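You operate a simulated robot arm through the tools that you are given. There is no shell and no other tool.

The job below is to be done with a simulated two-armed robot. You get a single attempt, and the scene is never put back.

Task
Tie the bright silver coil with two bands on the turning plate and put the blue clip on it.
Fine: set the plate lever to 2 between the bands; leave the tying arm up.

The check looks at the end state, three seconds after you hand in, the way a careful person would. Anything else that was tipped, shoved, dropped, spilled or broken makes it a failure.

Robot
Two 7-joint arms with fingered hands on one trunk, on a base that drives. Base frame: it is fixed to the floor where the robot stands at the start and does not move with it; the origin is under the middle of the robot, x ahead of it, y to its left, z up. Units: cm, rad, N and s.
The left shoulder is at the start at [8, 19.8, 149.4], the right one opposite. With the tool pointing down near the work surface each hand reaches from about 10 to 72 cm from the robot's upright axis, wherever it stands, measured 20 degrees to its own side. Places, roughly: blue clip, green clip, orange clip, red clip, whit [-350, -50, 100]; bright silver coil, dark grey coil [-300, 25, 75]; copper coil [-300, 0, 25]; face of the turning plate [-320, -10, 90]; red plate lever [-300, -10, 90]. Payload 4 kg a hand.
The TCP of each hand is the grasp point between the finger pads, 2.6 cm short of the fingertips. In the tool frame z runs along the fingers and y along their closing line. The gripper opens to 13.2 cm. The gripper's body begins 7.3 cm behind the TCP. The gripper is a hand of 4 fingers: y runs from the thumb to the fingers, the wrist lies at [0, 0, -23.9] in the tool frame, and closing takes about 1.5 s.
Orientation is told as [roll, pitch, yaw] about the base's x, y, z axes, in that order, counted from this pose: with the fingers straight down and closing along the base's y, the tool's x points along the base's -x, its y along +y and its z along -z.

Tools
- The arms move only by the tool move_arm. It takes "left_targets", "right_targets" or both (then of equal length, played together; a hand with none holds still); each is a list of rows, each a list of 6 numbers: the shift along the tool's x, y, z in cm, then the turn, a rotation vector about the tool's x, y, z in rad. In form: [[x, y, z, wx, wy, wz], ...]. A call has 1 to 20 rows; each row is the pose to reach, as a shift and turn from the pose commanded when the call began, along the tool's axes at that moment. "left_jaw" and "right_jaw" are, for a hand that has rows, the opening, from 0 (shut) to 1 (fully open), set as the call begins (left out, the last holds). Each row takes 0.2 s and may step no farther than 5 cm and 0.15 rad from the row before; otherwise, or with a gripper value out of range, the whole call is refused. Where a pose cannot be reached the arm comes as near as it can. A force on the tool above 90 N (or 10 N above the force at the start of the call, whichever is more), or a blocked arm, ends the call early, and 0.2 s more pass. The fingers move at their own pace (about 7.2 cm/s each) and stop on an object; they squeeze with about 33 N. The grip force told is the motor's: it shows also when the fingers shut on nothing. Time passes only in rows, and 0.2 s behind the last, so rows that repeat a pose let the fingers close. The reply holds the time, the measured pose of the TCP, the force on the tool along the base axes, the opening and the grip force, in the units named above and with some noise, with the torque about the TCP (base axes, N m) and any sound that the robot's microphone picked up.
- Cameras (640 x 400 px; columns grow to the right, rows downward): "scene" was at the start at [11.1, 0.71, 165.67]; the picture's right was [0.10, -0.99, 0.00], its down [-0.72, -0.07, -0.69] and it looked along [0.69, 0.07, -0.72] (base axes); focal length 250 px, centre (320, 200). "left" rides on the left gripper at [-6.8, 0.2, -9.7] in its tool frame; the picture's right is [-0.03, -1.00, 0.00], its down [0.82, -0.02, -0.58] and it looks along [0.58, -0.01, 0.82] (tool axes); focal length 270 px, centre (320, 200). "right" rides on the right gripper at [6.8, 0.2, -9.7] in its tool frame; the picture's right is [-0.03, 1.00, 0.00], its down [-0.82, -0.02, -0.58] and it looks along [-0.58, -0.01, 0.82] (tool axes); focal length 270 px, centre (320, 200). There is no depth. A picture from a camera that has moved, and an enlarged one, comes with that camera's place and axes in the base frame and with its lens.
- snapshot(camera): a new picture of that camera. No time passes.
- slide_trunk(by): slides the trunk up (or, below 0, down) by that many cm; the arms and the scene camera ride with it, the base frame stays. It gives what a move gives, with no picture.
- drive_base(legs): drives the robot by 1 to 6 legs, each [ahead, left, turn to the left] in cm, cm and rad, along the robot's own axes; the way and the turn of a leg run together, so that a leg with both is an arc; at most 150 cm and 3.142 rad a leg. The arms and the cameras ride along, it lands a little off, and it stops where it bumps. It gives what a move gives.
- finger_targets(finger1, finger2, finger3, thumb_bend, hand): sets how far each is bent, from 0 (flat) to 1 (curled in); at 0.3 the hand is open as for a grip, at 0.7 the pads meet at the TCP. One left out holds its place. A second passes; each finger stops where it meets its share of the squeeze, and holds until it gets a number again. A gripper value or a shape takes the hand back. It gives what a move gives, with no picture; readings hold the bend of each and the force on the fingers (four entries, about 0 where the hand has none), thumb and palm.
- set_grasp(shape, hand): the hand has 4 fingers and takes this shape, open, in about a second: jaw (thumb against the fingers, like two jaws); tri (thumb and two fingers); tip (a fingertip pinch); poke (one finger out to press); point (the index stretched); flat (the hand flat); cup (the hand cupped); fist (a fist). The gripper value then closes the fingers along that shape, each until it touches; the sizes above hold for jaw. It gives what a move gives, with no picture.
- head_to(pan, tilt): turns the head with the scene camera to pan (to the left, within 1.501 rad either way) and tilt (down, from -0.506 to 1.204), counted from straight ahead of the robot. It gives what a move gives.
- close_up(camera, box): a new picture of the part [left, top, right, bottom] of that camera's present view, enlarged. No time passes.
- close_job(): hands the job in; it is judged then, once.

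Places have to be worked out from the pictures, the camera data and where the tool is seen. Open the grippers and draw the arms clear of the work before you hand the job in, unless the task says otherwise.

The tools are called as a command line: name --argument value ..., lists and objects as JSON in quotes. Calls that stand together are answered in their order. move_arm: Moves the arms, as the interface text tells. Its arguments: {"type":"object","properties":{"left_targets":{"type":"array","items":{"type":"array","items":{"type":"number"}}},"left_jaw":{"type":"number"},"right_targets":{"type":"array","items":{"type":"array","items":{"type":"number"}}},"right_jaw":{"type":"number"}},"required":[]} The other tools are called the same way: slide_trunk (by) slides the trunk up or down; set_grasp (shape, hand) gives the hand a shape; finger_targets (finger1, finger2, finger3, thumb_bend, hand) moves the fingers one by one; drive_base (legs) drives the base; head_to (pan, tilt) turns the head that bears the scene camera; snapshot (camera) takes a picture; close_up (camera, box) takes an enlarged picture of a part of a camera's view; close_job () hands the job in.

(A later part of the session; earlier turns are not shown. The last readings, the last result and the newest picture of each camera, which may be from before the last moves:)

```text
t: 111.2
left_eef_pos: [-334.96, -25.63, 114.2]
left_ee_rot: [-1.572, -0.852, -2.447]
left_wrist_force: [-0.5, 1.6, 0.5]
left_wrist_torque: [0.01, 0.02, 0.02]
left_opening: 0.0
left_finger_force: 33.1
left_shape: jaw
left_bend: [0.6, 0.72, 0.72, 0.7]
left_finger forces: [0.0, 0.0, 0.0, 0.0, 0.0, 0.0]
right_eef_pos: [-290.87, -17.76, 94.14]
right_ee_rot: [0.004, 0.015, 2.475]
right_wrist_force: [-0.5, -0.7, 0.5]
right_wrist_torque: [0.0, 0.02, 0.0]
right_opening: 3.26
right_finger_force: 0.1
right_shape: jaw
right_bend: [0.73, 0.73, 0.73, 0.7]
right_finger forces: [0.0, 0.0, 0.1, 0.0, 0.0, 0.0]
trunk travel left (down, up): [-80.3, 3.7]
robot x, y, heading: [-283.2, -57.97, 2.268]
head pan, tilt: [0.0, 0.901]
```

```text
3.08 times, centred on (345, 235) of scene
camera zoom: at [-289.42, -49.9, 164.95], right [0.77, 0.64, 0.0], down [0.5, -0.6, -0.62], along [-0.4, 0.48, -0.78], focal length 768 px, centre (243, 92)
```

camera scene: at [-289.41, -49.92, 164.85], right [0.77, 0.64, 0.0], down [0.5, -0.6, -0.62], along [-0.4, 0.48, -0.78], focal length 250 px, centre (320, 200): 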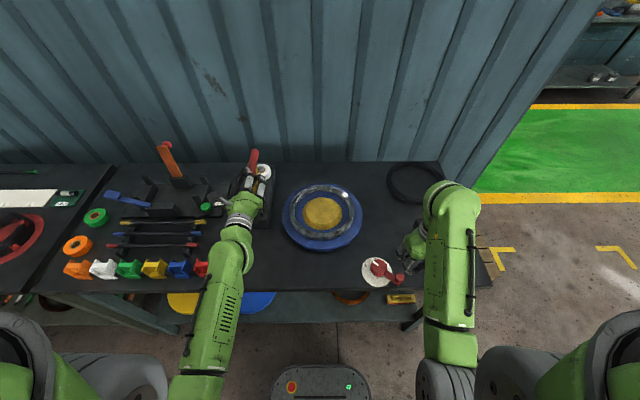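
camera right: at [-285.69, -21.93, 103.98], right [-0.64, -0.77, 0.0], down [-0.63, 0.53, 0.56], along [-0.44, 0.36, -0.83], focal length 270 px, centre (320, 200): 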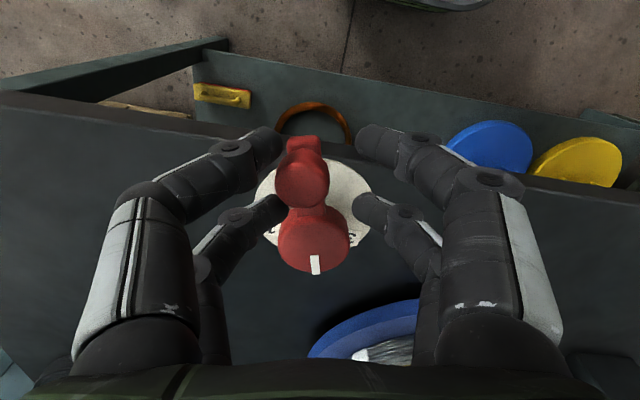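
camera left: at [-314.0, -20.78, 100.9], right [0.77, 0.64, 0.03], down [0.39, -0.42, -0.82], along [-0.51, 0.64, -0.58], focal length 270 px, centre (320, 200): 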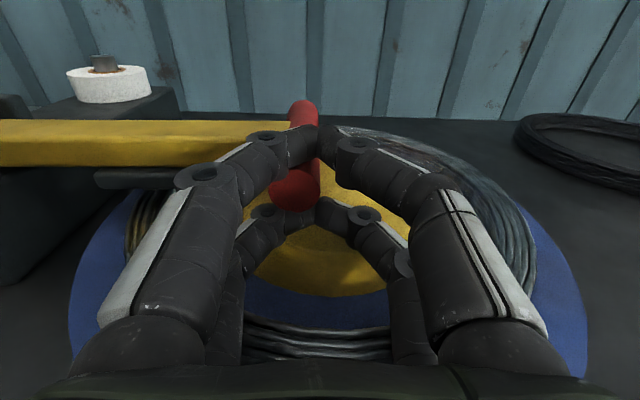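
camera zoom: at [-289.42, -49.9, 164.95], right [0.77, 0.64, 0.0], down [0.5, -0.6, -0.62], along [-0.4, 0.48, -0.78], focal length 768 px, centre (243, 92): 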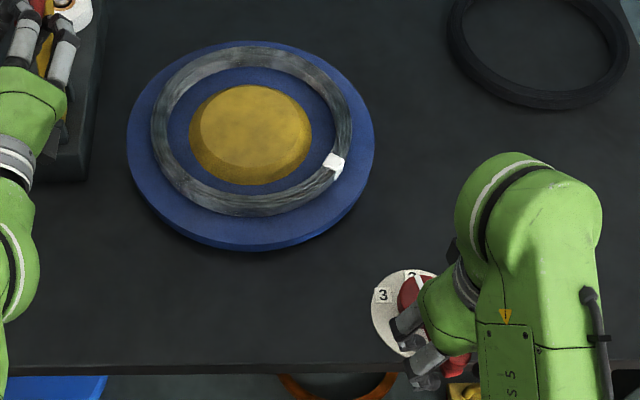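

The pointer is now about 15° short of 2 (the plate is already turning back the right way). I push the knob 1.6 cm farther left and check.

move_arm --right_targets '[[-0.03, 0.4, 0, 0, 0, 0], [-0.06, 0.8, 0, 0, 0, 0], [-0.1, 1.2, 0, 0, 0, 0], [-0.12, 1.55, 0, 0, 0, 0], [-0.12, 1.55, 0, 0, 0, 0]]'

close_up --camera "right" --box '[240, 110, 400, 290]'

close_up --camera "scene" --box '[270, 170, 420, 300]'

```text
t: 112.4
left_eef_pos: [-334.98, -25.55, 114.21]
left_ee_rot: [-1.571, -0.851, -2.447]
left_wrist_force: [-1.2, 1.6, 0.0]
left_wrist_torque: [0.05, 0.01, 0.02]
left_opening: 0.0
left_finger_force: 32.9
left_shape: jaw
left_bend: [0.6, 0.72, 0.72, 0.7]
left_finger forces: [0.0, 0.1, 0.0, 0.0, 0.0, 0.0]
right_eef_pos: [-291.93, -18.88, 94.34]
right_ee_rot: [0.004, 0.015, 2.472]
right_wrist_force: [0.0, 0.1, -0.1]
right_wrist_torque: [-0.03, -0.03, 0.01]
right_opening: 3.29
right_finger_force: 0.2
right_shape: jaw
right_bend: [0.73, 0.73, 0.73, 0.7]
right_finger forces: [0.1, 0.0, 0.0, 0.0, 0.0, 0.1]
trunk travel left (down, up): [-80.3, 3.7]
robot x, y, heading: [-282.88, -58.27, 2.265]
head pan, tilt: [0.0, 0.901]
```

```text
2.22 times, centred on (320, 200) of right
camera zoom: at [-286.77, -22.98, 103.99], right [-0.64, -0.77, 0.0], down [-0.63, 0.53, 0.56], along [-0.44, 0.36, -0.83], focal length 601 px, centre (320, 200)
```

zoom: 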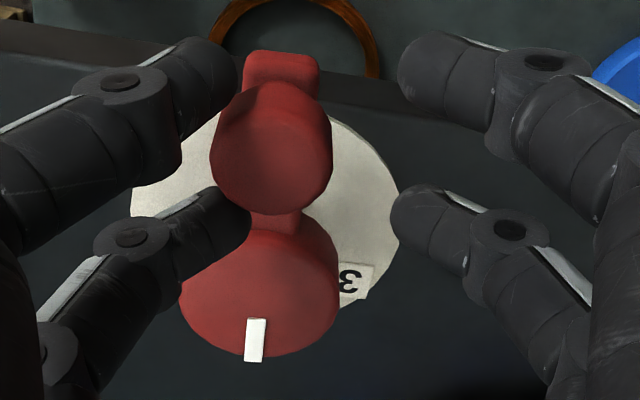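

```text
3.08 times, centred on (345, 235) of scene
camera zoom: at [-289.43, -49.89, 164.95], right [0.77, 0.64, 0.0], down [0.5, -0.6, -0.62], along [-0.4, 0.48, -0.78], focal length 768 px, centre (243, 92)
```

zoom: 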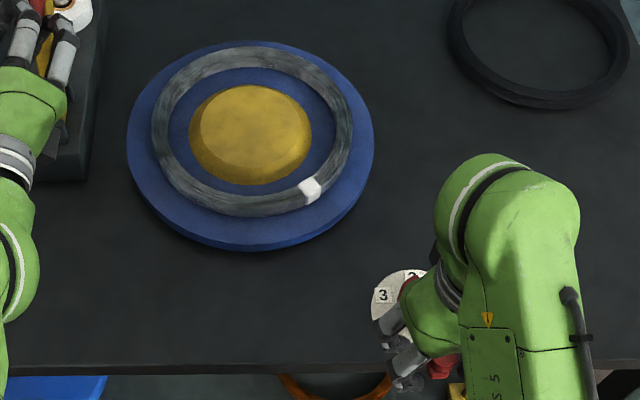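

The pointer is at about 94°, nearly on 2. I push another 0.45 cm left and then look at it from the scene camera.

move_arm --right_targets '[[-0.05, 0.22, 0, 0, 0, 0], [-0.09, 0.45, 0, 0, 0, 0], [-0.09, 0.45, 0, 0, 0, 0], [-0.09, 0.45, 0, 0, 0, 0]]'

close_up --camera "right" --box '[240, 110, 400, 290]'

close_up --camera "scene" --box '[270, 170, 420, 300]'

```text
t: 113.4
left_eef_pos: [-334.9, -25.57, 114.25]
left_ee_rot: [-1.571, -0.853, -2.447]
left_wrist_force: [0.2, 1.1, 0.4]
left_wrist_torque: [0.04, 0.05, -0.02]
left_opening: 0.01
left_finger_force: 32.8
left_shape: jaw
left_bend: [0.6, 0.72, 0.72, 0.7]
left_finger forces: [0.0, 0.1, 0.1, 0.0, 0.0, 0.0]
right_eef_pos: [-292.26, -19.2, 94.25]
right_ee_rot: [0.004, 0.015, 2.475]
right_wrist_force: [0.3, 0.1, -0.2]
right_wrist_torque: [0.02, -0.01, -0.01]
right_opening: 3.27
right_finger_force: 0.2
right_shape: jaw
right_bend: [0.73, 0.73, 0.73, 0.7]
right_finger forces: [0.0, 0.0, 0.1, 0.0, 0.0, 0.0]
trunk travel left (down, up): [-80.3, 3.7]
robot x, y, heading: [-282.49, -58.16, 2.267]
head pan, tilt: [0.0, 0.901]
```

```text
2.22 times, centred on (320, 200) of right
camera zoom: at [-287.07, -23.32, 103.94], right [-0.64, -0.77, 0.0], down [-0.63, 0.53, 0.56], along [-0.44, 0.36, -0.83], focal length 601 px, centre (320, 200)
```

zoom: 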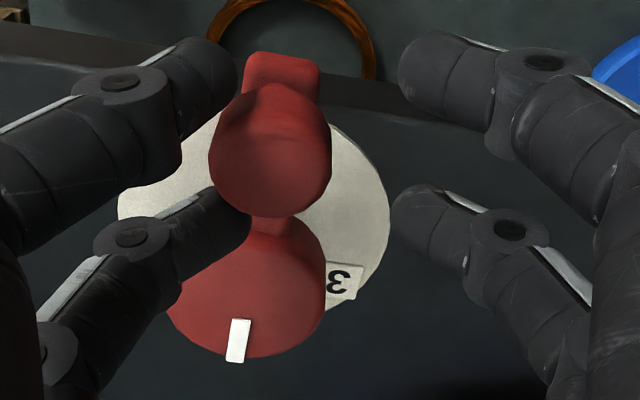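

```text
3.08 times, centred on (345, 235) of scene
camera zoom: at [-289.43, -49.89, 164.95], right [0.77, 0.64, 0.0], down [0.5, -0.6, -0.62], along [-0.4, 0.48, -0.78], focal length 768 px, centre (243, 92)
```

zoom: 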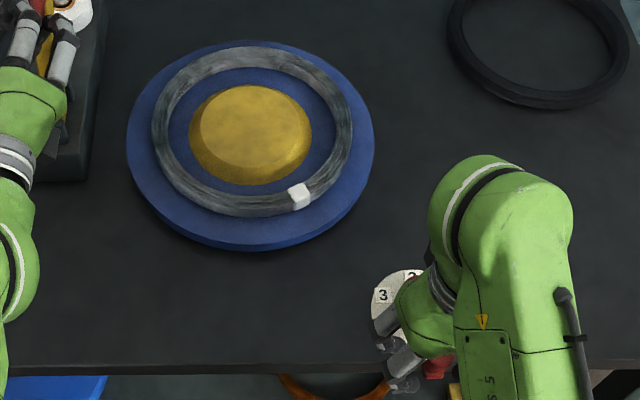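

The pointer is at about 90.6°, i.e. on 2. I ease the fingers off the knob by 0.4 cm and lift the right hand straight up and away.

move_arm --right_targets '[[0, -0.4, 0, 0, 0, 0], [0, -0.4, -1, 0, 0, 0], [0, -0.4, -2.5, 0, 0, 0], [0, -0.4, -5, 0, 0, 0], [0, -1.5, -8, 0, 0, 0], [-2, -3, -10, 0, 0, 0], [-4, -5, -10, 0, 0, 0], [-5, -7, -10, 0, 0, 0]]'

close_up --camera "scene" --box '[345, 245, 405, 295]'

close_up --camera "scene" --box '[220, 130, 420, 300]'

```text
t: 115.2
left_eef_pos: [-334.99, -25.52, 114.16]
left_ee_rot: [-1.571, -0.852, -2.445]
left_wrist_force: [-0.2, -0.6, 0.5]
left_wrist_torque: [-0.02, 0.02, 0.03]
left_opening: 0.02
left_finger_force: 32.9
left_shape: jaw
left_bend: [0.6, 0.72, 0.72, 0.7]
left_finger forces: [0.0, 0.0, 0.0, 0.1, 0.1, 0.1]
right_eef_pos: [-291.88, -10.46, 104.11]
right_ee_rot: [0.003, 0.015, 2.475]
right_wrist_force: [-0.9, -0.3, 0.9]
right_wrist_torque: [0.02, 0.0, 0.01]
right_opening: 3.3
right_finger_force: 0.1
right_shape: jaw
right_bend: [0.73, 0.73, 0.73, 0.7]
right_finger forces: [0.0, 0.1, 0.0, 0.0, 0.0, 0.0]
trunk travel left (down, up): [-80.3, 3.7]
robot x, y, heading: [-283.17, -57.84, 2.262]
head pan, tilt: [0.0, 0.901]
```

```text
8.00 times, centred on (375, 270) of scene
camera zoom: at [-289.42, -49.85, 164.95], right [0.77, 0.64, 0.0], down [0.5, -0.6, -0.62], along [-0.4, 0.48, -0.78], focal length 1997 px, centre (-120, -360)
```

zoom: 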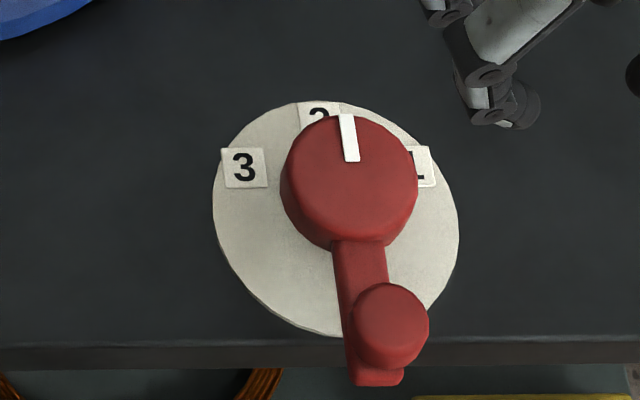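

```text
2.35 times, centred on (320, 215) of scene
camera zoom: at [-289.42, -49.85, 164.95], right [0.77, 0.64, 0.0], down [0.5, -0.6, -0.62], along [-0.4, 0.48, -0.78], focal length 587 px, centre (320, 165)
```

zoom: 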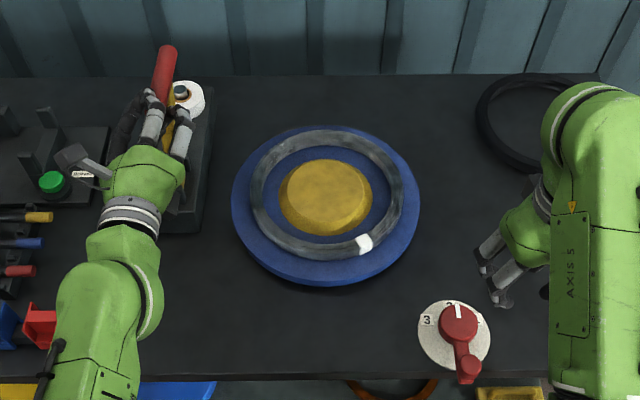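

The pointer stands on 2 and the plate has settled with the first band at about -60°, so the tying station now faces a fresh spot 120° away. I start the second tie by swinging the arm down the same arc, to about 32°.

move_arm --left_targets '[[0.43, -0.4, 0, 0, 0, 0], [1.03, -0.9, 0, 0, 0, 0], [1.65, -1.38, 0, 0, 0, 0], [2.28, -1.84, 0, 0, 0, 0], [2.94, -2.27, 0, 0, 0, 0], [3.6, -2.68, 0, 0, 0, 0], [4.27, -3.07, 0, 0, 0, 0], [4.96, -3.43, 0, 0, 0, 0], [5.67, -3.77, 0, 0, 0, 0], [6.39, -4.09, 0, 0, 0, 0], [7.12, -4.38, 0, 0, 0, 0], [7.86, -4.64, 0, 0, 0, 0], [8.6, -4.88, 0, 0, 0, 0]]'

move_arm --left_targets '[[0.75, -0.21, 0, 0, 0, 0.025], [1.51, -0.4, 0, 0, 0, 0.05], [2.28, -0.55, 0, 0, 0, 0.075], [3.05, -0.69, 0, 0, 0, 0.1], [3.82, -0.79, 0, 0, 0, 0.125], [4.6, -0.88, 0, 0, 0, 0.15], [5.38, -0.92, 0, 0, 0, 0.175], [6.17, -0.95, 0, 0, 0, 0.2], [6.94, -0.94, 0, 0, 0, 0.225], [7.72, -0.92, 0, 0, 0, 0.25], [8.5, -0.85, 0, 0, 0, 0.275], [9.28, -0.77, 0, 0, 0, 0.3]]'

close_up --camera "scene" --box '[220, 130, 420, 300]'

```text
t: 118.0
left_eef_pos: [-327.85, -19.58, 110.85]
left_ee_rot: [-1.572, -0.85, -2.448]
left_wrist_force: [0.2, -1.1, -1.4]
left_wrist_torque: [-0.05, 0.07, -0.01]
left_opening: 0.0
left_finger_force: 33.2
left_shape: jaw
left_bend: [0.6, 0.72, 0.72, 0.7]
left_finger forces: [0.1, 0.0, 0.0, 0.0, 0.0, 0.1]
right_eef_pos: [-291.92, -10.37, 104.33]
right_ee_rot: [0.004, 0.015, 2.472]
right_wrist_force: [-0.1, -0.1, 0.8]
right_wrist_torque: [0.0, -0.02, 0.02]
right_opening: 3.31
right_finger_force: 0.1
right_shape: jaw
right_bend: [0.73, 0.73, 0.73, 0.7]
right_finger forces: [0.0, 0.1, 0.0, 0.1, 0.0, 0.0]
trunk travel left (down, up): [-80.3, 3.7]
robot x, y, heading: [-282.68, -58.16, 2.268]
head pan, tilt: [0.0, 0.901]
```

```text
t: 120.6
left_eef_pos: [-322.66, -15.22, 104.38]
left_ee_rot: [-1.566, -1.15, -2.449]
left_wrist_force: [-3.2, -2.0, -4.9]
left_wrist_torque: [-0.06, -0.03, 0.05]
left_opening: 0.0
left_finger_force: 32.7
left_shape: jaw
left_bend: [0.6, 0.72, 0.72, 0.7]
left_finger forces: [0.0, 0.0, 0.2, 0.1, 0.1, 0.0]
right_eef_pos: [-291.96, -10.43, 104.31]
right_ee_rot: [0.004, 0.017, 2.473]
right_wrist_force: [0.0, 0.2, -1.0]
right_wrist_torque: [-0.02, -0.05, 0.02]
right_opening: 3.31
right_finger_force: 0.1
right_shape: jaw
right_bend: [0.73, 0.73, 0.73, 0.7]
right_finger forces: [0.0, 0.1, 0.0, 0.1, 0.1, 0.0]
trunk travel left (down, up): [-80.3, 3.7]
robot x, y, heading: [-282.8, -58.16, 2.269]
head pan, tilt: [0.0, 0.901]
```

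```text
2.35 times, centred on (320, 215) of scene
camera zoom: at [-289.52, -49.9, 164.94], right [0.77, 0.64, 0.0], down [0.5, -0.6, -0.62], along [-0.4, 0.48, -0.78], focal length 587 px, centre (320, 165)
```

zoom: 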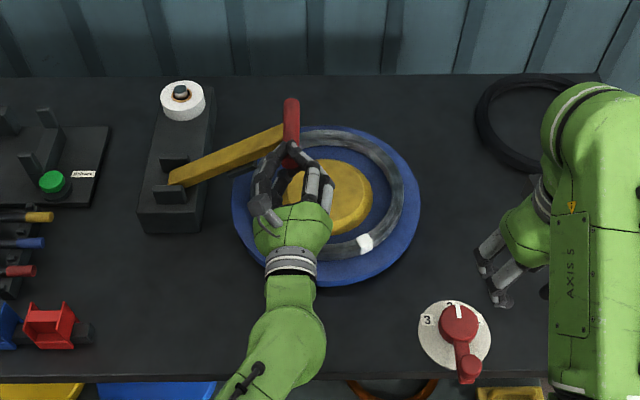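

The arm follows exactly as the first time (57°, about 6 N). I continue down the same path to the last stretch before contact.

move_arm --left_targets '[[0.78, -0.11, 0, 0, 0, 0.05], [1.56, -0.19, 0, 0, 0, 0.1], [2.34, -0.245, 0, 0, 0, 0.15], [3.13, -0.27, 0, 0, 0, 0.2], [3.91, -0.27, 0, 0, 0, 0.25]]'

move_arm --left_targets '[[0.38, -0.09, 0, 0, 0, 0.02], [0.77, -0.17, 0, 0, 0, 0.04], [1.15, -0.24, 0, 0, 0, 0.06], [1.54, -0.3, 0, 0, 0, 0.08], [1.92, -0.36, 0, 0, 0, 0.1], [2.31, -0.42, 0, 0, 0, 0.12]]'

move_arm --left_targets '[[0.38, -0.09, 0, 0, 0, 0.01], [0.77, -0.18, 0, 0, 0, 0.02], [1.15, -0.26, 0, 0, 0, 0.03], [1.54, -0.33, 0, 0, 0, 0.04]]'

close_up --camera "scene" --box '[240, 160, 390, 280]'

```text
t: 121.8
left_eef_pos: [-321.29, -14.25, 100.94]
left_ee_rot: [-1.568, -1.403, -2.451]
left_wrist_force: [-3.5, -0.9, -2.2]
left_wrist_torque: [-0.06, -0.04, 0.08]
left_opening: 0.0
left_finger_force: 32.6
left_shape: jaw
left_bend: [0.6, 0.72, 0.72, 0.7]
left_finger forces: [0.1, 0.1, 0.0, 0.1, 0.0, 0.0]
right_eef_pos: [-292.01, -10.34, 104.29]
right_ee_rot: [0.004, 0.015, 2.472]
right_wrist_force: [-0.2, -0.2, 0.5]
right_wrist_torque: [-0.03, 0.01, 0.01]
right_opening: 3.29
right_finger_force: 0.0
right_shape: jaw
right_bend: [0.73, 0.73, 0.73, 0.7]
right_finger forces: [0.0, 0.0, 0.0, 0.0, 0.0, 0.1]
trunk travel left (down, up): [-80.3, 3.7]
robot x, y, heading: [-282.59, -57.61, 2.266]
head pan, tilt: [0.0, 0.901]
```

```text
t: 123.2
left_eef_pos: [-320.65, -13.7, 98.61]
left_ee_rot: [-1.567, -1.519, -2.452]
left_wrist_force: [-3.4, -2.2, -3.1]
left_wrist_torque: [-0.05, -0.03, 0.07]
left_opening: 0.0
left_finger_force: 33.3
left_shape: jaw
left_bend: [0.6, 0.72, 0.72, 0.7]
left_finger forces: [0.1, 0.1, 0.0, 0.0, 0.1, 0.1]
right_eef_pos: [-292.11, -10.53, 104.19]
right_ee_rot: [0.001, 0.016, 2.472]
right_wrist_force: [0.9, -0.1, 0.0]
right_wrist_torque: [0.02, 0.0, 0.02]
right_opening: 3.29
right_finger_force: 0.0
right_shape: jaw
right_bend: [0.73, 0.73, 0.73, 0.7]
right_finger forces: [0.0, 0.1, 0.1, 0.0, 0.0, 0.0]
trunk travel left (down, up): [-80.3, 3.7]
robot x, y, heading: [-282.32, -58.22, 2.263]
head pan, tilt: [0.0, 0.901]
```

```text
t: 124.2
left_eef_pos: [-320.32, -13.52, 97.12]
left_ee_rot: [-1.544, -1.562, -2.471]
left_wrist_force: [-3.3, -2.8, -3.3]
left_wrist_torque: [-0.02, 0.0, 0.04]
left_opening: 0.02
left_finger_force: 32.8
left_shape: jaw
left_bend: [0.6, 0.72, 0.72, 0.7]
left_finger forces: [0.0, 0.0, 0.0, 0.1, 0.0, 0.0]
right_eef_pos: [-291.96, -10.43, 104.25]
right_ee_rot: [0.004, 0.016, 2.475]
right_wrist_force: [0.2, -0.5, -0.3]
right_wrist_torque: [-0.02, -0.04, -0.03]
right_opening: 3.28
right_finger_force: 0.0
right_shape: jaw
right_bend: [0.73, 0.73, 0.73, 0.7]
right_finger forces: [0.0, 0.1, 0.0, 0.1, 0.0, 0.1]
trunk travel left (down, up): [-80.3, 3.7]
robot x, y, heading: [-282.64, -58.02, 2.263]
head pan, tilt: [0.0, 0.901]
```

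```text
3.33 times, centred on (315, 220) of scene
camera zoom: at [-289.55, -49.91, 164.94], right [0.77, 0.64, 0.0], down [0.5, -0.6, -0.62], along [-0.4, 0.48, -0.78], focal length 832 px, centre (337, 133)
```

zoom: 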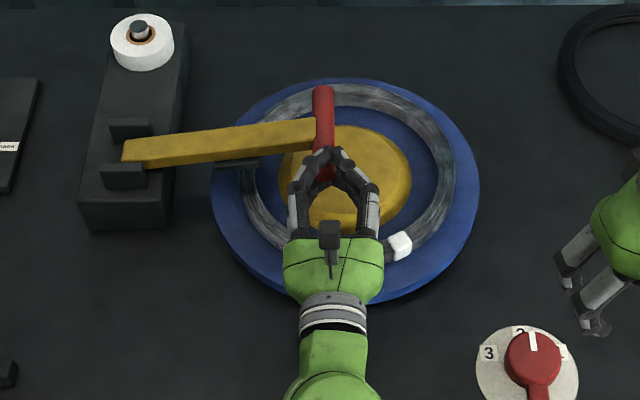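

Everything matches the first tie, with the head over the ring's left side. I lower the last 3 cm in small steps as before.

move_arm --left_targets '[[0.38, -0.07, 0, 0, 0, 0], [0.77, -0.13, 0, 0, 0, 0], [1.16, -0.18, 0, 0, 0, 0], [1.55, -0.22, 0, 0, 0, 0]]'

move_arm --left_targets '[[0.4, -0.05, 0, 0, 0, 0], [0.8, -0.1, 0, 0, 0, 0], [1.2, -0.13, 0, 0, 0, 0], [1.5, -0.16, 0, 0, 0, 0], [1.5, -0.16, 0, 0, 0, 0]]'

close_up --camera "scene" --box '[265, 185, 325, 225]'

```text
t: 125.2
left_eef_pos: [-320.06, -13.26, 95.6]
left_ee_rot: [-1.525, -1.562, -2.493]
left_wrist_force: [-2.8, -1.5, -2.0]
left_wrist_torque: [-0.03, -0.04, 0.01]
left_opening: 0.0
left_finger_force: 32.7
left_shape: jaw
left_bend: [0.6, 0.72, 0.72, 0.7]
left_finger forces: [0.1, 0.0, 0.0, 0.1, 0.0, 0.0]
right_eef_pos: [-292.05, -10.41, 104.29]
right_ee_rot: [0.002, 0.015, 2.475]
right_wrist_force: [0.2, 0.2, -0.4]
right_wrist_torque: [-0.02, -0.02, 0.01]
right_opening: 3.31
right_finger_force: 0.0
right_shape: jaw
right_bend: [0.73, 0.73, 0.73, 0.7]
right_finger forces: [0.1, 0.1, 0.0, 0.0, 0.0, 0.0]
trunk travel left (down, up): [-80.3, 3.7]
robot x, y, heading: [-282.67, -57.88, 2.266]
head pan, tilt: [0.0, 0.901]
```

```text
t: 126.4
left_eef_pos: [-320.1, -13.14, 94.21]
left_ee_rot: [-1.502, -1.562, -2.515]
left_wrist_force: [-2.6, -1.5, -2.1]
left_wrist_torque: [-0.02, -0.02, 0.03]
left_opening: 0.01
left_finger_force: 32.8
left_shape: jaw
left_bend: [0.6, 0.72, 0.72, 0.7]
left_finger forces: [0.0, 0.0, 0.1, 0.0, 0.1, 0.0]
right_eef_pos: [-291.98, -10.41, 104.25]
right_ee_rot: [0.003, 0.016, 2.474]
right_wrist_force: [0.3, -0.1, 0.1]
right_wrist_torque: [-0.03, -0.02, -0.03]
right_opening: 3.28
right_finger_force: 0.1
right_shape: jaw
right_bend: [0.73, 0.73, 0.73, 0.7]
right_finger forces: [0.0, 0.0, 0.0, 0.1, 0.0, 0.0]
trunk travel left (down, up): [-80.3, 3.7]
robot x, y, heading: [-282.93, -58.14, 2.271]
head pan, tilt: [0.0, 0.901]
```

```text
10.00 times, centred on (295, 205) of scene
camera zoom: at [-289.51, -49.9, 164.94], right [0.77, 0.64, 0.0], down [0.5, -0.6, -0.62], along [-0.4, 0.48, -0.78], focal length 2496 px, centre (570, 150)
```

zoom: 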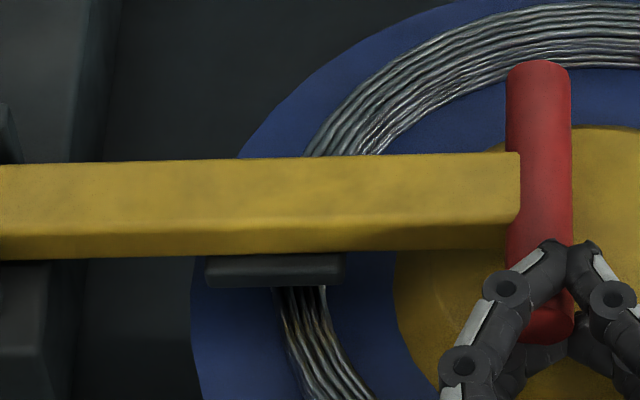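

No band shows yet at z=94.2; the first time it came at about 94.0. I lower another 0.4 cm.

move_arm --left_targets '[[0.2, -0.02, 0, 0, 0, 0], [0.4, -0.04, 0, 0, 0, 0], [0.4, -0.04, 0, 0, 0, 0]]'

close_up --camera "scene" --box '[280, 198, 310, 218]'

snapshot --camera "left"

```text
t: 127.2
left_eef_pos: [-319.84, -13.1, 93.93]
left_ee_rot: [-1.748, -1.56, -2.271]
left_wrist_force: [-3.9, -2.0, 3.1]
left_wrist_torque: [-0.3, -0.09, 0.05]
left_opening: 0.0
left_finger_force: 32.5
left_shape: jaw
left_bend: [0.6, 0.72, 0.72, 0.7]
left_finger forces: [0.0, 4.6, 1.5, 0.0, 0.1, 0.0]
right_eef_pos: [-291.97, -10.5, 104.34]
right_ee_rot: [0.002, 0.016, 2.473]
right_wrist_force: [-0.5, 0.4, -0.2]
right_wrist_torque: [-0.03, 0.01, 0.01]
right_opening: 3.3
right_finger_force: 0.1
right_shape: jaw
right_bend: [0.73, 0.73, 0.73, 0.7]
right_finger forces: [0.0, 0.0, 0.1, 0.0, 0.0, 0.1]
trunk travel left (down, up): [-80.3, 3.7]
robot x, y, heading: [-282.87, -58.03, 2.272]
head pan, tilt: [0.0, 0.901]
```

```text
16.00 times, centred on (295, 208) of scene
camera zoom: at [-289.47, -50.01, 164.96], right [0.77, 0.64, 0.0], down [0.5, -0.6, -0.62], along [-0.4, 0.48, -0.78], focal length 3993 px, centre (720, 72)
```

zoom: 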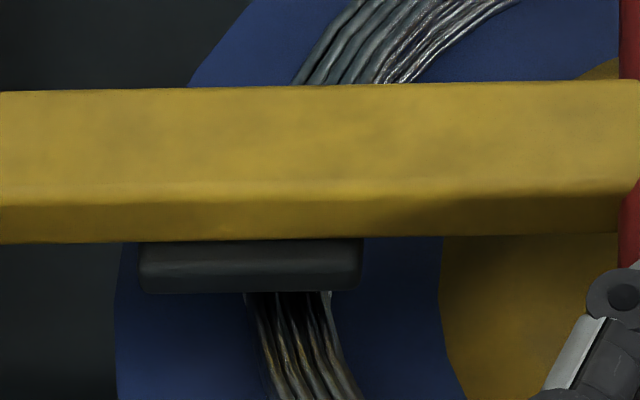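

```text
taken
camera left: at [-313.89, -20.86, 100.76], right [0.77, 0.64, 0.04], down [0.39, -0.42, -0.82], along [-0.51, 0.64, -0.58], focal length 270 px, centre (320, 200)
```

left: 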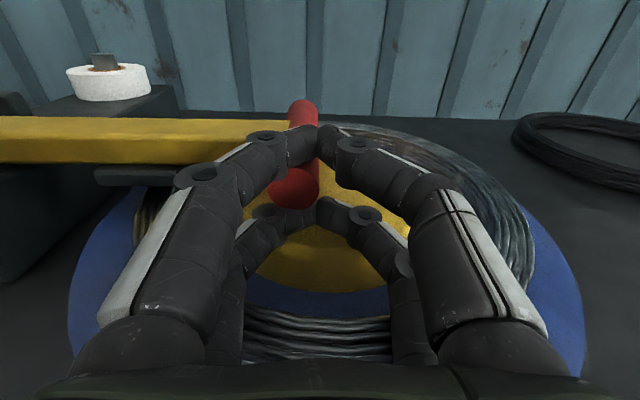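

There is light contact now (about 5 N up), and a faint edge beside the ring under the head. I press to the same depth as the first time, then raise a little to look.

move_arm --left_targets '[[0.2, -0.02, 0, 0, 0, 0], [0.35, -0.03, 0, 0, 0, 0], [0.35, -0.03, 0, 0, 0, 0]]'

close_up --camera "scene" --box '[280, 198, 310, 218]'

```text
t: 128.0
left_eef_pos: [-319.85, -13.06, 93.92]
left_ee_rot: [-2.098, -1.557, -1.919]
left_wrist_force: [-5.3, -0.8, 21.5]
left_wrist_torque: [-0.92, -0.24, 0.09]
left_opening: 0.01
left_finger_force: 32.9
left_shape: jaw
left_bend: [0.6, 0.72, 0.72, 0.7]
left_finger forces: [0.0, 17.1, 6.1, 0.0, 0.1, 0.0]
right_eef_pos: [-292.06, -10.62, 104.36]
right_ee_rot: [0.003, 0.013, 2.471]
right_wrist_force: [0.2, -0.1, 0.5]
right_wrist_torque: [0.0, -0.02, 0.0]
right_opening: 3.29
right_finger_force: 0.0
right_shape: jaw
right_bend: [0.73, 0.73, 0.73, 0.7]
right_finger forces: [0.1, 0.1, 0.0, 0.1, 0.1, 0.0]
trunk travel left (down, up): [-80.3, 3.7]
robot x, y, heading: [-282.76, -58.09, 2.265]
head pan, tilt: [0.0, 0.901]
```

```text
16.00 times, centred on (295, 208) of scene
camera zoom: at [-289.32, -50.21, 164.99], right [0.77, 0.64, 0.0], down [0.5, -0.6, -0.62], along [-0.4, 0.48, -0.78], focal length 3993 px, centre (720, 72)
```

zoom: 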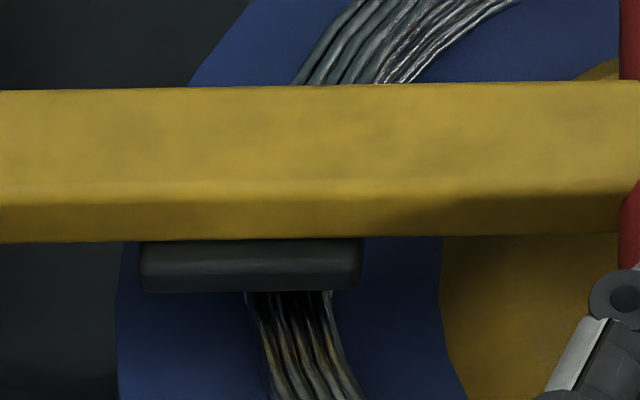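

The arm is fully down again (21 N, no further travel). I raise it to about 55° and look for the second band.

move_arm --left_targets '[[-1.2, 0.1, 0, 0, 0, -0.01], [-2.5, 0.24, 0, 0, 0, -0.03], [-3.45, 0.44, 0, 0, 0, -0.045], [-4.4, 0.66, 0, 0, 0, -0.06], [-5.33, 0.94, 0, 0, 0, -0.08], [-6.26, 1.25, 0, 0, 0, -0.1], [-7.17, 1.62, 0, 0, 0, -0.125], [-8.07, 2.0, 0, 0, 0, -0.15], [-8.95, 2.44, 0, 0, 0, -0.185], [-9.8, 2.9, 0, 0, 0, -0.22], [-10.63, 3.41, 0, 0, 0, -0.26], [-11.45, 3.95, 0, 0, 0, -0.3]]'

close_up --camera "scene" --box '[265, 175, 345, 235]'

snapshot --camera "left"

```text
t: 130.6
left_eef_pos: [-322.95, -15.6, 104.77]
left_ee_rot: [-1.571, -1.262, -2.448]
left_wrist_force: [2.7, 2.4, -1.4]
left_wrist_torque: [-0.01, -0.04, -0.09]
left_opening: 0.0
left_finger_force: 33.2
left_shape: jaw
left_bend: [0.6, 0.72, 0.72, 0.7]
left_finger forces: [0.0, 0.1, 0.1, 0.0, 0.1, 0.0]
right_eef_pos: [-291.88, -10.47, 104.23]
right_ee_rot: [0.004, 0.015, 2.473]
right_wrist_force: [-0.2, 0.2, -0.5]
right_wrist_torque: [-0.01, -0.01, 0.0]
right_opening: 3.29
right_finger_force: 0.1
right_shape: jaw
right_bend: [0.73, 0.73, 0.73, 0.7]
right_finger forces: [0.0, 0.0, 0.0, 0.0, 0.0, 0.0]
trunk travel left (down, up): [-80.3, 3.7]
robot x, y, heading: [-282.84, -57.98, 2.268]
head pan, tilt: [0.0, 0.901]
```

```text
6.67 times, centred on (305, 205) of scene
camera zoom: at [-289.36, -49.86, 164.95], right [0.77, 0.64, 0.0], down [0.5, -0.6, -0.62], along [-0.4, 0.48, -0.78], focal length 1664 px, centre (420, 167)
```

zoom: 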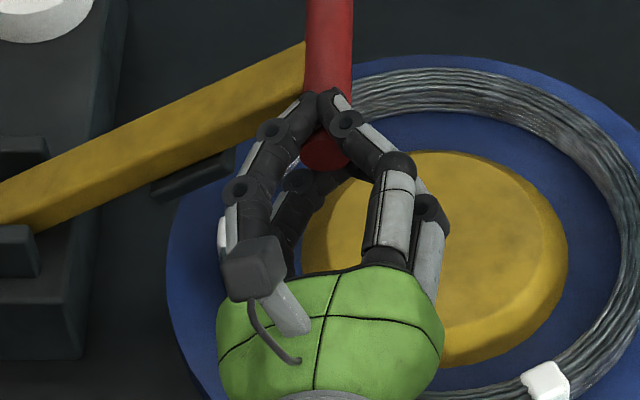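

```text
taken
camera left: at [-318.46, -24.64, 111.37], right [0.73, 0.6, 0.33], down [0.58, -0.27, -0.77], along [-0.38, 0.75, -0.55], focal length 270 px, centre (320, 200)
```

left: 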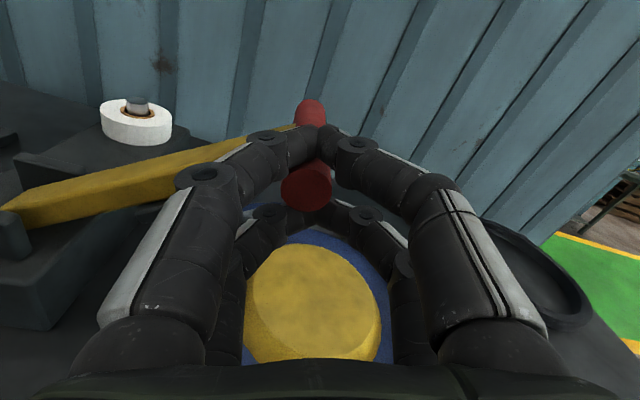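

A white patch shows beside the hand at the ring's left side. I raise the arm fully up along the arc to confirm.

move_arm --left_targets '[[-0.92, 0.33, 0, 0, 0, -0.04], [-1.84, 0.66, 0, 0, 0, -0.08], [-2.73, 1.07, 0, 0, 0, -0.12], [-3.61, 1.48, 0, 0, 0, -0.16], [-4.46, 1.97, 0, 0, 0, -0.2], [-5.31, 2.45, 0, 0, 0, -0.24], [-6.11, 3.0, 0, 0, 0, -0.285], [-6.91, 3.56, 0, 0, 0, -0.33], [-7.67, 4.19, 0, 0, 0, -0.37], [-8.42, 4.81, 0, 0, 0, -0.41], [-9.11, 5.5, 0, 0, 0, -0.41], [-9.8, 6.18, 0, 0, 0, -0.41], [-10.44, 6.93, 0, 0, 0, -0.41], [-11.07, 7.68, 0, 0, 0, -0.41], [-11.64, 8.48, 0, 0, 0, -0.41], [-12.2, 9.27, 0, 0, 0, -0.41], [-12.69, 10.12, 0, 0, 0, -0.41], [-13.18, 10.96, 0, 0, 0, -0.41], [-13.69, 12.01, 0, 0, 0, -0.41], [-13.69, 12.01, 0, 0, 0, -0.41]]'

close_up --camera "scene" --box '[220, 130, 420, 300]'

snapshot --camera "left"

```text
t: 134.8
left_eef_pos: [-334.86, -25.62, 114.36]
left_ee_rot: [-1.571, -0.853, -2.447]
left_wrist_force: [1.7, 0.7, -0.8]
left_wrist_torque: [0.02, -0.02, -0.02]
left_opening: 0.01
left_finger_force: 33.2
left_shape: jaw
left_bend: [0.6, 0.72, 0.72, 0.7]
left_finger forces: [0.0, 0.0, 0.1, 0.0, 0.0, 0.0]
right_eef_pos: [-291.96, -10.42, 104.34]
right_ee_rot: [0.004, 0.015, 2.473]
right_wrist_force: [-0.1, -0.9, -0.4]
right_wrist_torque: [0.01, 0.03, 0.01]
right_opening: 3.29
right_finger_force: 0.0
right_shape: jaw
right_bend: [0.73, 0.73, 0.73, 0.7]
right_finger forces: [0.0, 0.0, 0.1, 0.0, 0.0, 0.0]
trunk travel left (down, up): [-80.3, 3.7]
robot x, y, heading: [-282.57, -58.07, 2.264]
head pan, tilt: [0.0, 0.901]
```

```text
2.35 times, centred on (320, 215) of scene
camera zoom: at [-289.37, -49.88, 164.95], right [0.77, 0.64, 0.0], down [0.5, -0.6, -0.62], along [-0.4, 0.48, -0.78], focal length 587 px, centre (320, 165)
```

zoom: 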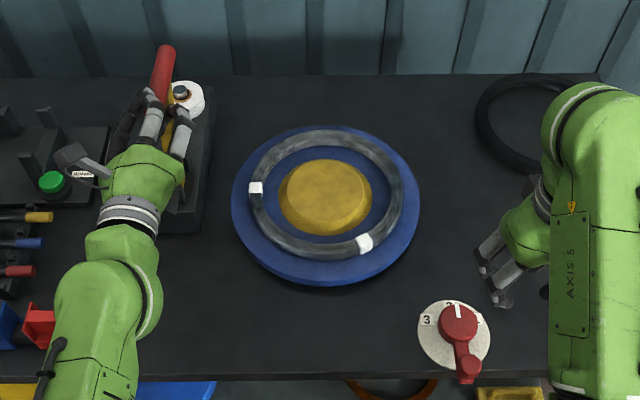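

```text
taken
camera left: at [-332.26, -36.18, 119.39], right [0.57, 0.47, 0.68], down [0.79, -0.09, -0.6], along [-0.22, 0.88, -0.43], focal length 270 px, centre (320, 200)
```

left: 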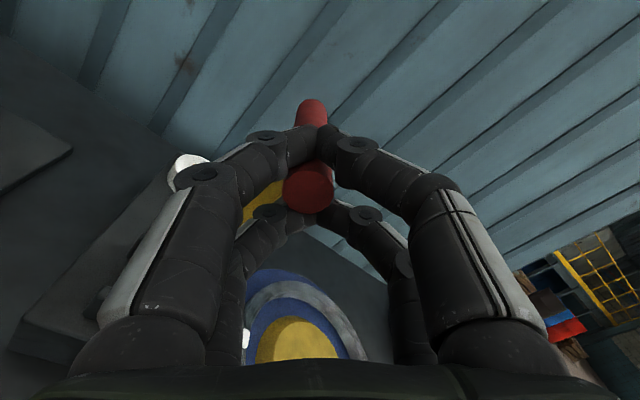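

Both white bands are on the coil, the lever is on 2 and the arm is up. I push the arm gently 0.8 cm farther toward upright to be sure it is fully up, watching force.

move_arm --left_targets '[[-0.3, 0.28, 0, 0, 0, 0], [-0.59, 0.55, 0, 0, 0, 0], [-0.59, 0.55, 0, 0, 0, 0]]'

snapshot --camera "left"

```text
t: 135.6
left_eef_pos: [-335.21, -25.98, 114.17]
left_ee_rot: [-1.566, -0.855, -2.456]
left_wrist_force: [18.2, 11.6, -10.3]
left_wrist_torque: [-0.02, -0.26, -0.35]
left_opening: 0.0
left_finger_force: 32.4
left_shape: jaw
left_bend: [0.6, 0.72, 0.72, 0.7]
left_finger forces: [0.1, 0.1, 0.0, 0.0, 0.0, 0.0]
right_eef_pos: [-291.72, -10.15, 104.13]
right_ee_rot: [0.007, 0.015, 2.473]
right_wrist_force: [0.2, -0.2, -1.0]
right_wrist_torque: [0.01, 0.02, 0.0]
right_opening: 3.28
right_finger_force: 0.0
right_shape: jaw
right_bend: [0.73, 0.73, 0.73, 0.7]
right_finger forces: [0.0, 0.0, 0.0, 0.1, 0.1, 0.1]
trunk travel left (down, up): [-80.3, 3.7]
robot x, y, heading: [-282.73, -57.4, 2.267]
head pan, tilt: [0.0, 0.901]
```

```text
taken
camera left: at [-332.63, -36.36, 119.32], right [0.57, 0.47, 0.67], down [0.79, -0.1, -0.6], along [-0.22, 0.88, -0.43], focal length 270 px, centre (320, 200)
```

left: 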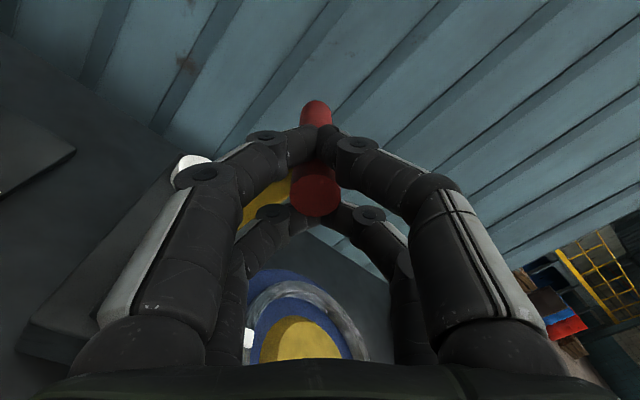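

The arm meets its upper stop (about 21 N), so it is fully up. I back off the small overpush, open the hand and withdraw it straight back from the bar.

move_arm --left_targets '[[0.35, -0.32, 0, 0, 0, 0], [0.35, -0.32, 0, 0, 0, 0], [0.35, -0.32, 0, 0, 0, 0]]'

move_arm --left_targets '[[0, 0, 0, 0, 0, 0], [0, 0, 0, 0, 0, 0], [0, 0, 0, 0, 0, 0], [0, 0, 0, 0, 0, 0], [0, 0, -1, 0, 0, 0], [0, 0, -2.5, 0, 0, 0], [0, 0, -4.5, 0, 0, 0], [0, 0, -6.5, 0, 0, 0]]' --left_jaw 0.5

snapshot --camera "left"

snapshot --camera "scene"

```text
t: 136.4
left_eef_pos: [-335.18, -25.77, 114.22]
left_ee_rot: [-1.569, -0.853, -2.449]
left_wrist_force: [10.3, 5.6, -9.2]
left_wrist_torque: [-0.1, -0.2, -0.2]
left_opening: 0.0
left_finger_force: 32.8
left_shape: jaw
left_bend: [0.6, 0.72, 0.72, 0.7]
left_finger forces: [0.1, 0.0, 0.0, 0.0, 0.0, 0.0]
right_eef_pos: [-291.88, -10.19, 104.18]
right_ee_rot: [0.005, 0.015, 2.474]
right_wrist_force: [-0.4, 0.4, 0.4]
right_wrist_torque: [-0.04, 0.0, 0.02]
right_opening: 3.31
right_finger_force: 0.1
right_shape: jaw
right_bend: [0.73, 0.73, 0.73, 0.7]
right_finger forces: [0.0, 0.0, 0.1, 0.0, 0.0, 0.0]
trunk travel left (down, up): [-80.3, 3.7]
robot x, y, heading: [-282.84, -58.04, 2.265]
head pan, tilt: [0.0, 0.901]
```

```text
t: 138.2
left_eef_pos: [-332.03, -29.4, 114.46]
left_ee_rot: [-1.578, -0.852, -2.457]
left_wrist_force: [-0.1, -0.2, -0.5]
left_wrist_torque: [-0.05, -0.05, 0.0]
left_opening: 6.56
left_finger_force: 0.1
left_shape: jaw
left_bend: [0.73, 0.73, 0.73, 0.7]
left_finger forces: [0.0, 0.0, 0.0, 0.0, 0.1, 0.0]
left hand out of reach, approached as far as the arm can: row 7, 8
right_eef_pos: [-291.91, -10.43, 104.24]
right_ee_rot: [0.004, 0.016, 2.474]
right_wrist_force: [-0.6, -0.6, -0.5]
right_wrist_torque: [0.01, -0.02, 0.0]
right_opening: 3.31
right_finger_force: 0.2
right_shape: jaw
right_bend: [0.73, 0.73, 0.73, 0.7]
right_finger forces: [0.0, 0.0, 0.1, 0.0, 0.0, 0.0]
trunk travel left (down, up): [-80.3, 3.7]
robot x, y, heading: [-282.8, -57.63, 2.26]
head pan, tilt: [0.0, 0.901]
```

```text
taken
camera left: at [-329.46, -39.97, 119.45], right [0.57, 0.46, 0.68], down [0.79, -0.1, -0.6], along [-0.21, 0.88, -0.42], focal length 270 px, centre (320, 200)
```

left: 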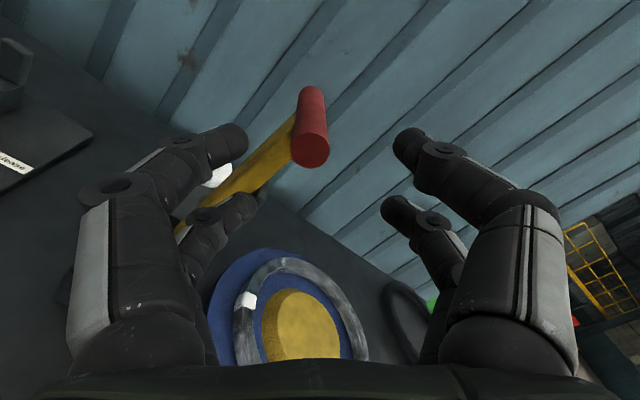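

```text
taken
camera scene: at [-289.39, -49.92, 164.95], right [0.77, 0.64, 0.0], down [0.5, -0.6, -0.62], along [-0.4, 0.48, -0.78], focal length 250 px, centre (320, 200)
```

scene: 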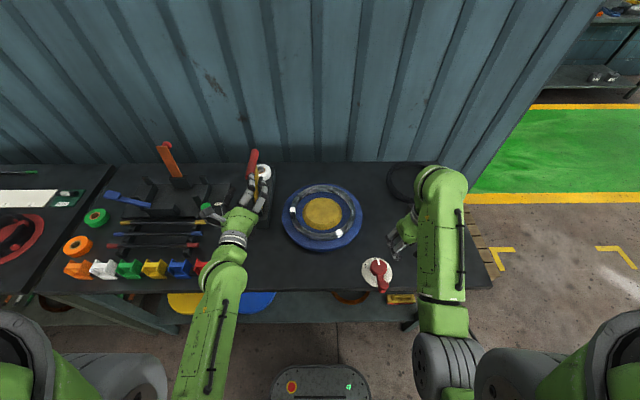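

The left hand is clear of the bar (2 cm behind its end), and the tying arm stays up. I look closely at the clips next.

close_up --camera "scene" --box '[50, 240, 230, 300]'

close_up --camera "scene" --box '[150, 245, 220, 290]'

close_up --camera "scene" --box '[275, 180, 375, 260]'

```text
3.56 times, centred on (140, 270) of scene
camera zoom: at [-289.39, -49.92, 164.95], right [0.77, 0.64, 0.0], down [0.5, -0.6, -0.62], along [-0.4, 0.48, -0.78], focal length 887 px, centre (960, -49)
```

zoom: 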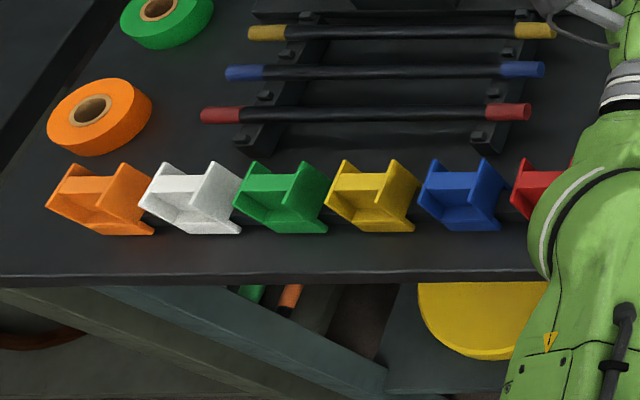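

```text
8.89 times, centred on (185, 268) of scene
camera zoom: at [-289.39, -49.92, 164.95], right [0.77, 0.64, 0.0], down [0.5, -0.6, -0.62], along [-0.4, 0.48, -0.78], focal length 2218 px, centre (1520, -400)
```

zoom: 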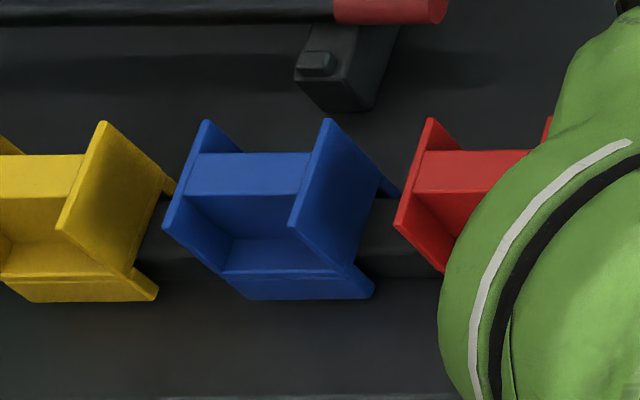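

```text
5.00 times, centred on (325, 220) of scene
camera zoom: at [-289.39, -49.92, 164.95], right [0.77, 0.64, 0.0], down [0.5, -0.6, -0.62], along [-0.4, 0.48, -0.78], focal length 1248 px, centre (295, 100)
```

zoom: 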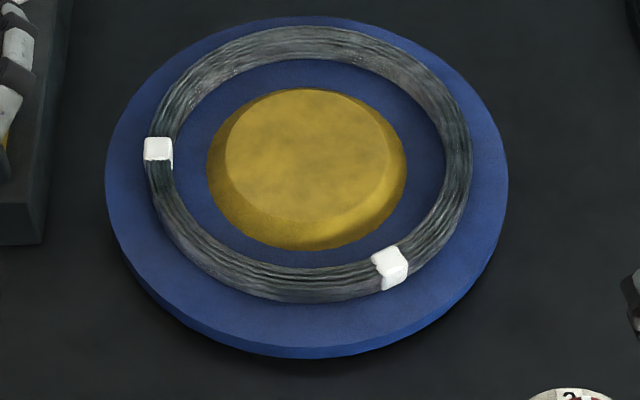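

The clips sit astride a dark rail along the bench front. First I bring the left hand back to a normal posture: unroll it while lowering and moving left.

move_arm --left_targets '[[0.37, 1.4, 0, 0, 0, 0.144], [0.75, 2.8, 0, 0, 0, 0.288], [1.12, 4.2, 0, 0, 0, 0.432], [1.5, 5.6, 0, 0, 0, 0.576], [1.87, 6.95, 0, 0, 0, 0.72], [1.87, 6.95, 0, 0, 0, 0.72]]'

snapshot --camera "left"

```text
t: 139.6
left_eef_pos: [-334.96, -31.81, 108.26]
left_ee_rot: [1.951, -1.568, 0.311]
left_wrist_force: [-0.3, 0.4, 0.0]
left_wrist_torque: [0.01, 0.0, 0.02]
left_opening: 6.57
left_finger_force: 0.1
left_shape: jaw
left_bend: [0.73, 0.73, 0.73, 0.7]
left_finger forces: [0.0, 0.0, 0.0, 0.0, 0.0, 0.0]
right_eef_pos: [-292.05, -10.48, 104.27]
right_ee_rot: [0.005, 0.015, 2.473]
right_wrist_force: [0.0, 0.4, 0.1]
right_wrist_torque: [0.0, 0.0, -0.01]
right_opening: 3.3
right_finger_force: 0.0
right_shape: jaw
right_bend: [0.73, 0.73, 0.73, 0.7]
right_finger forces: [0.0, 0.0, 0.0, 0.1, 0.1, 0.0]
trunk travel left (down, up): [-80.3, 3.7]
robot x, y, heading: [-282.36, -57.78, 2.263]
head pan, tilt: [0.0, 0.901]
```

```text
taken
camera left: at [-328.84, -39.62, 115.18], right [0.77, 0.64, 0.02], down [0.38, -0.43, -0.82], along [-0.51, 0.64, -0.58], focal length 270 px, centre (320, 200)
```

left: 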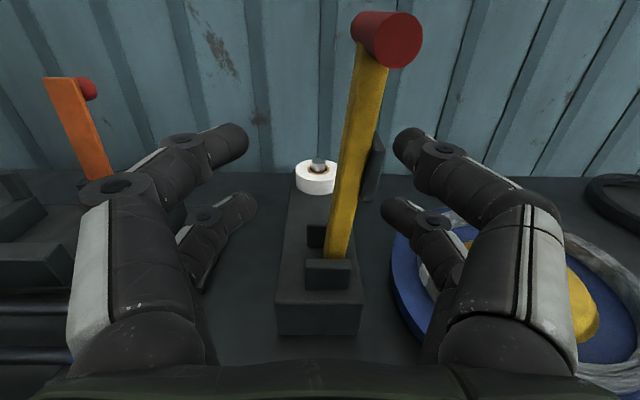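

The lever stays up. Now I pitch the left hand back to fingers-down while drawing it back and down to about z=103.

move_arm --left_targets '[[0.48, 0.24, -0.59, 0, 0.143, 0], [0.96, 0.47, -1.18, 0, 0.286, 0], [1.45, 0.71, -1.77, 0, 0.428, 0], [1.93, 0.95, -2.36, 0, 0.571, 0], [2.41, 1.18, -2.95, 0, 0.714, 0], [2.89, 1.42, -3.55, 0, 0.857, 0], [3.37, 1.65, -4.14, 0, 1.0, 0], [3.85, 1.89, -4.73, 0, 1.142, 0], [4.34, 2.13, -5.32, 0, 1.285, 0], [4.82, 2.36, -5.91, 0, 1.428, 0], [5.3, 2.6, -6.5, 0, 1.571, 0], [5.3, 2.6, -6.5, 0, 1.571, 0]]'

snapshot --camera "scene"

```text
t: 141.3
left_eef_pos: [-332.41, -39.52, 98.35]
left_ee_rot: [-0.024, -0.354, 2.316]
left_wrist_force: [0.5, 0.3, -0.9]
left_wrist_torque: [-0.01, 0.01, 0.02]
left_opening: 6.58
left_finger_force: 0.1
left_shape: jaw
left_bend: [0.73, 0.73, 0.73, 0.7]
left_finger forces: [0.0, 0.0, 0.0, 0.0, 0.0, 0.0]
right_eef_pos: [-292.01, -10.39, 105.85]
right_ee_rot: [0.003, 0.015, 2.474]
right_wrist_force: [-0.1, -0.5, -0.5]
right_wrist_torque: [0.0, 0.02, 0.01]
right_opening: 3.28
right_finger_force: 0.1
right_shape: jaw
right_bend: [0.73, 0.73, 0.73, 0.7]
right_finger forces: [0.1, 0.0, 0.1, 0.0, 0.0, 0.0]
trunk travel left (down, up): [-80.3, 3.7]
robot x, y, heading: [-282.85, -58.16, 2.269]
head pan, tilt: [0.0, 0.901]
stopped in row 8 (left hand): the arm was blocked; the commanded pose is now the measured one
```

```text
taken
camera scene: at [-289.49, -49.91, 166.52], right [0.77, 0.64, 0.0], down [0.5, -0.6, -0.62], along [-0.4, 0.48, -0.78], focal length 250 px, centre (320, 200)
```

scene: 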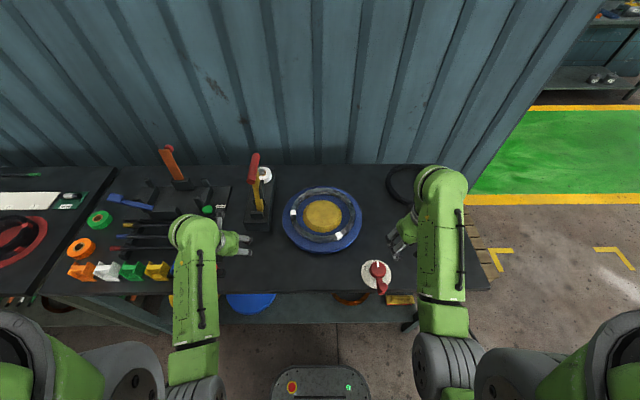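

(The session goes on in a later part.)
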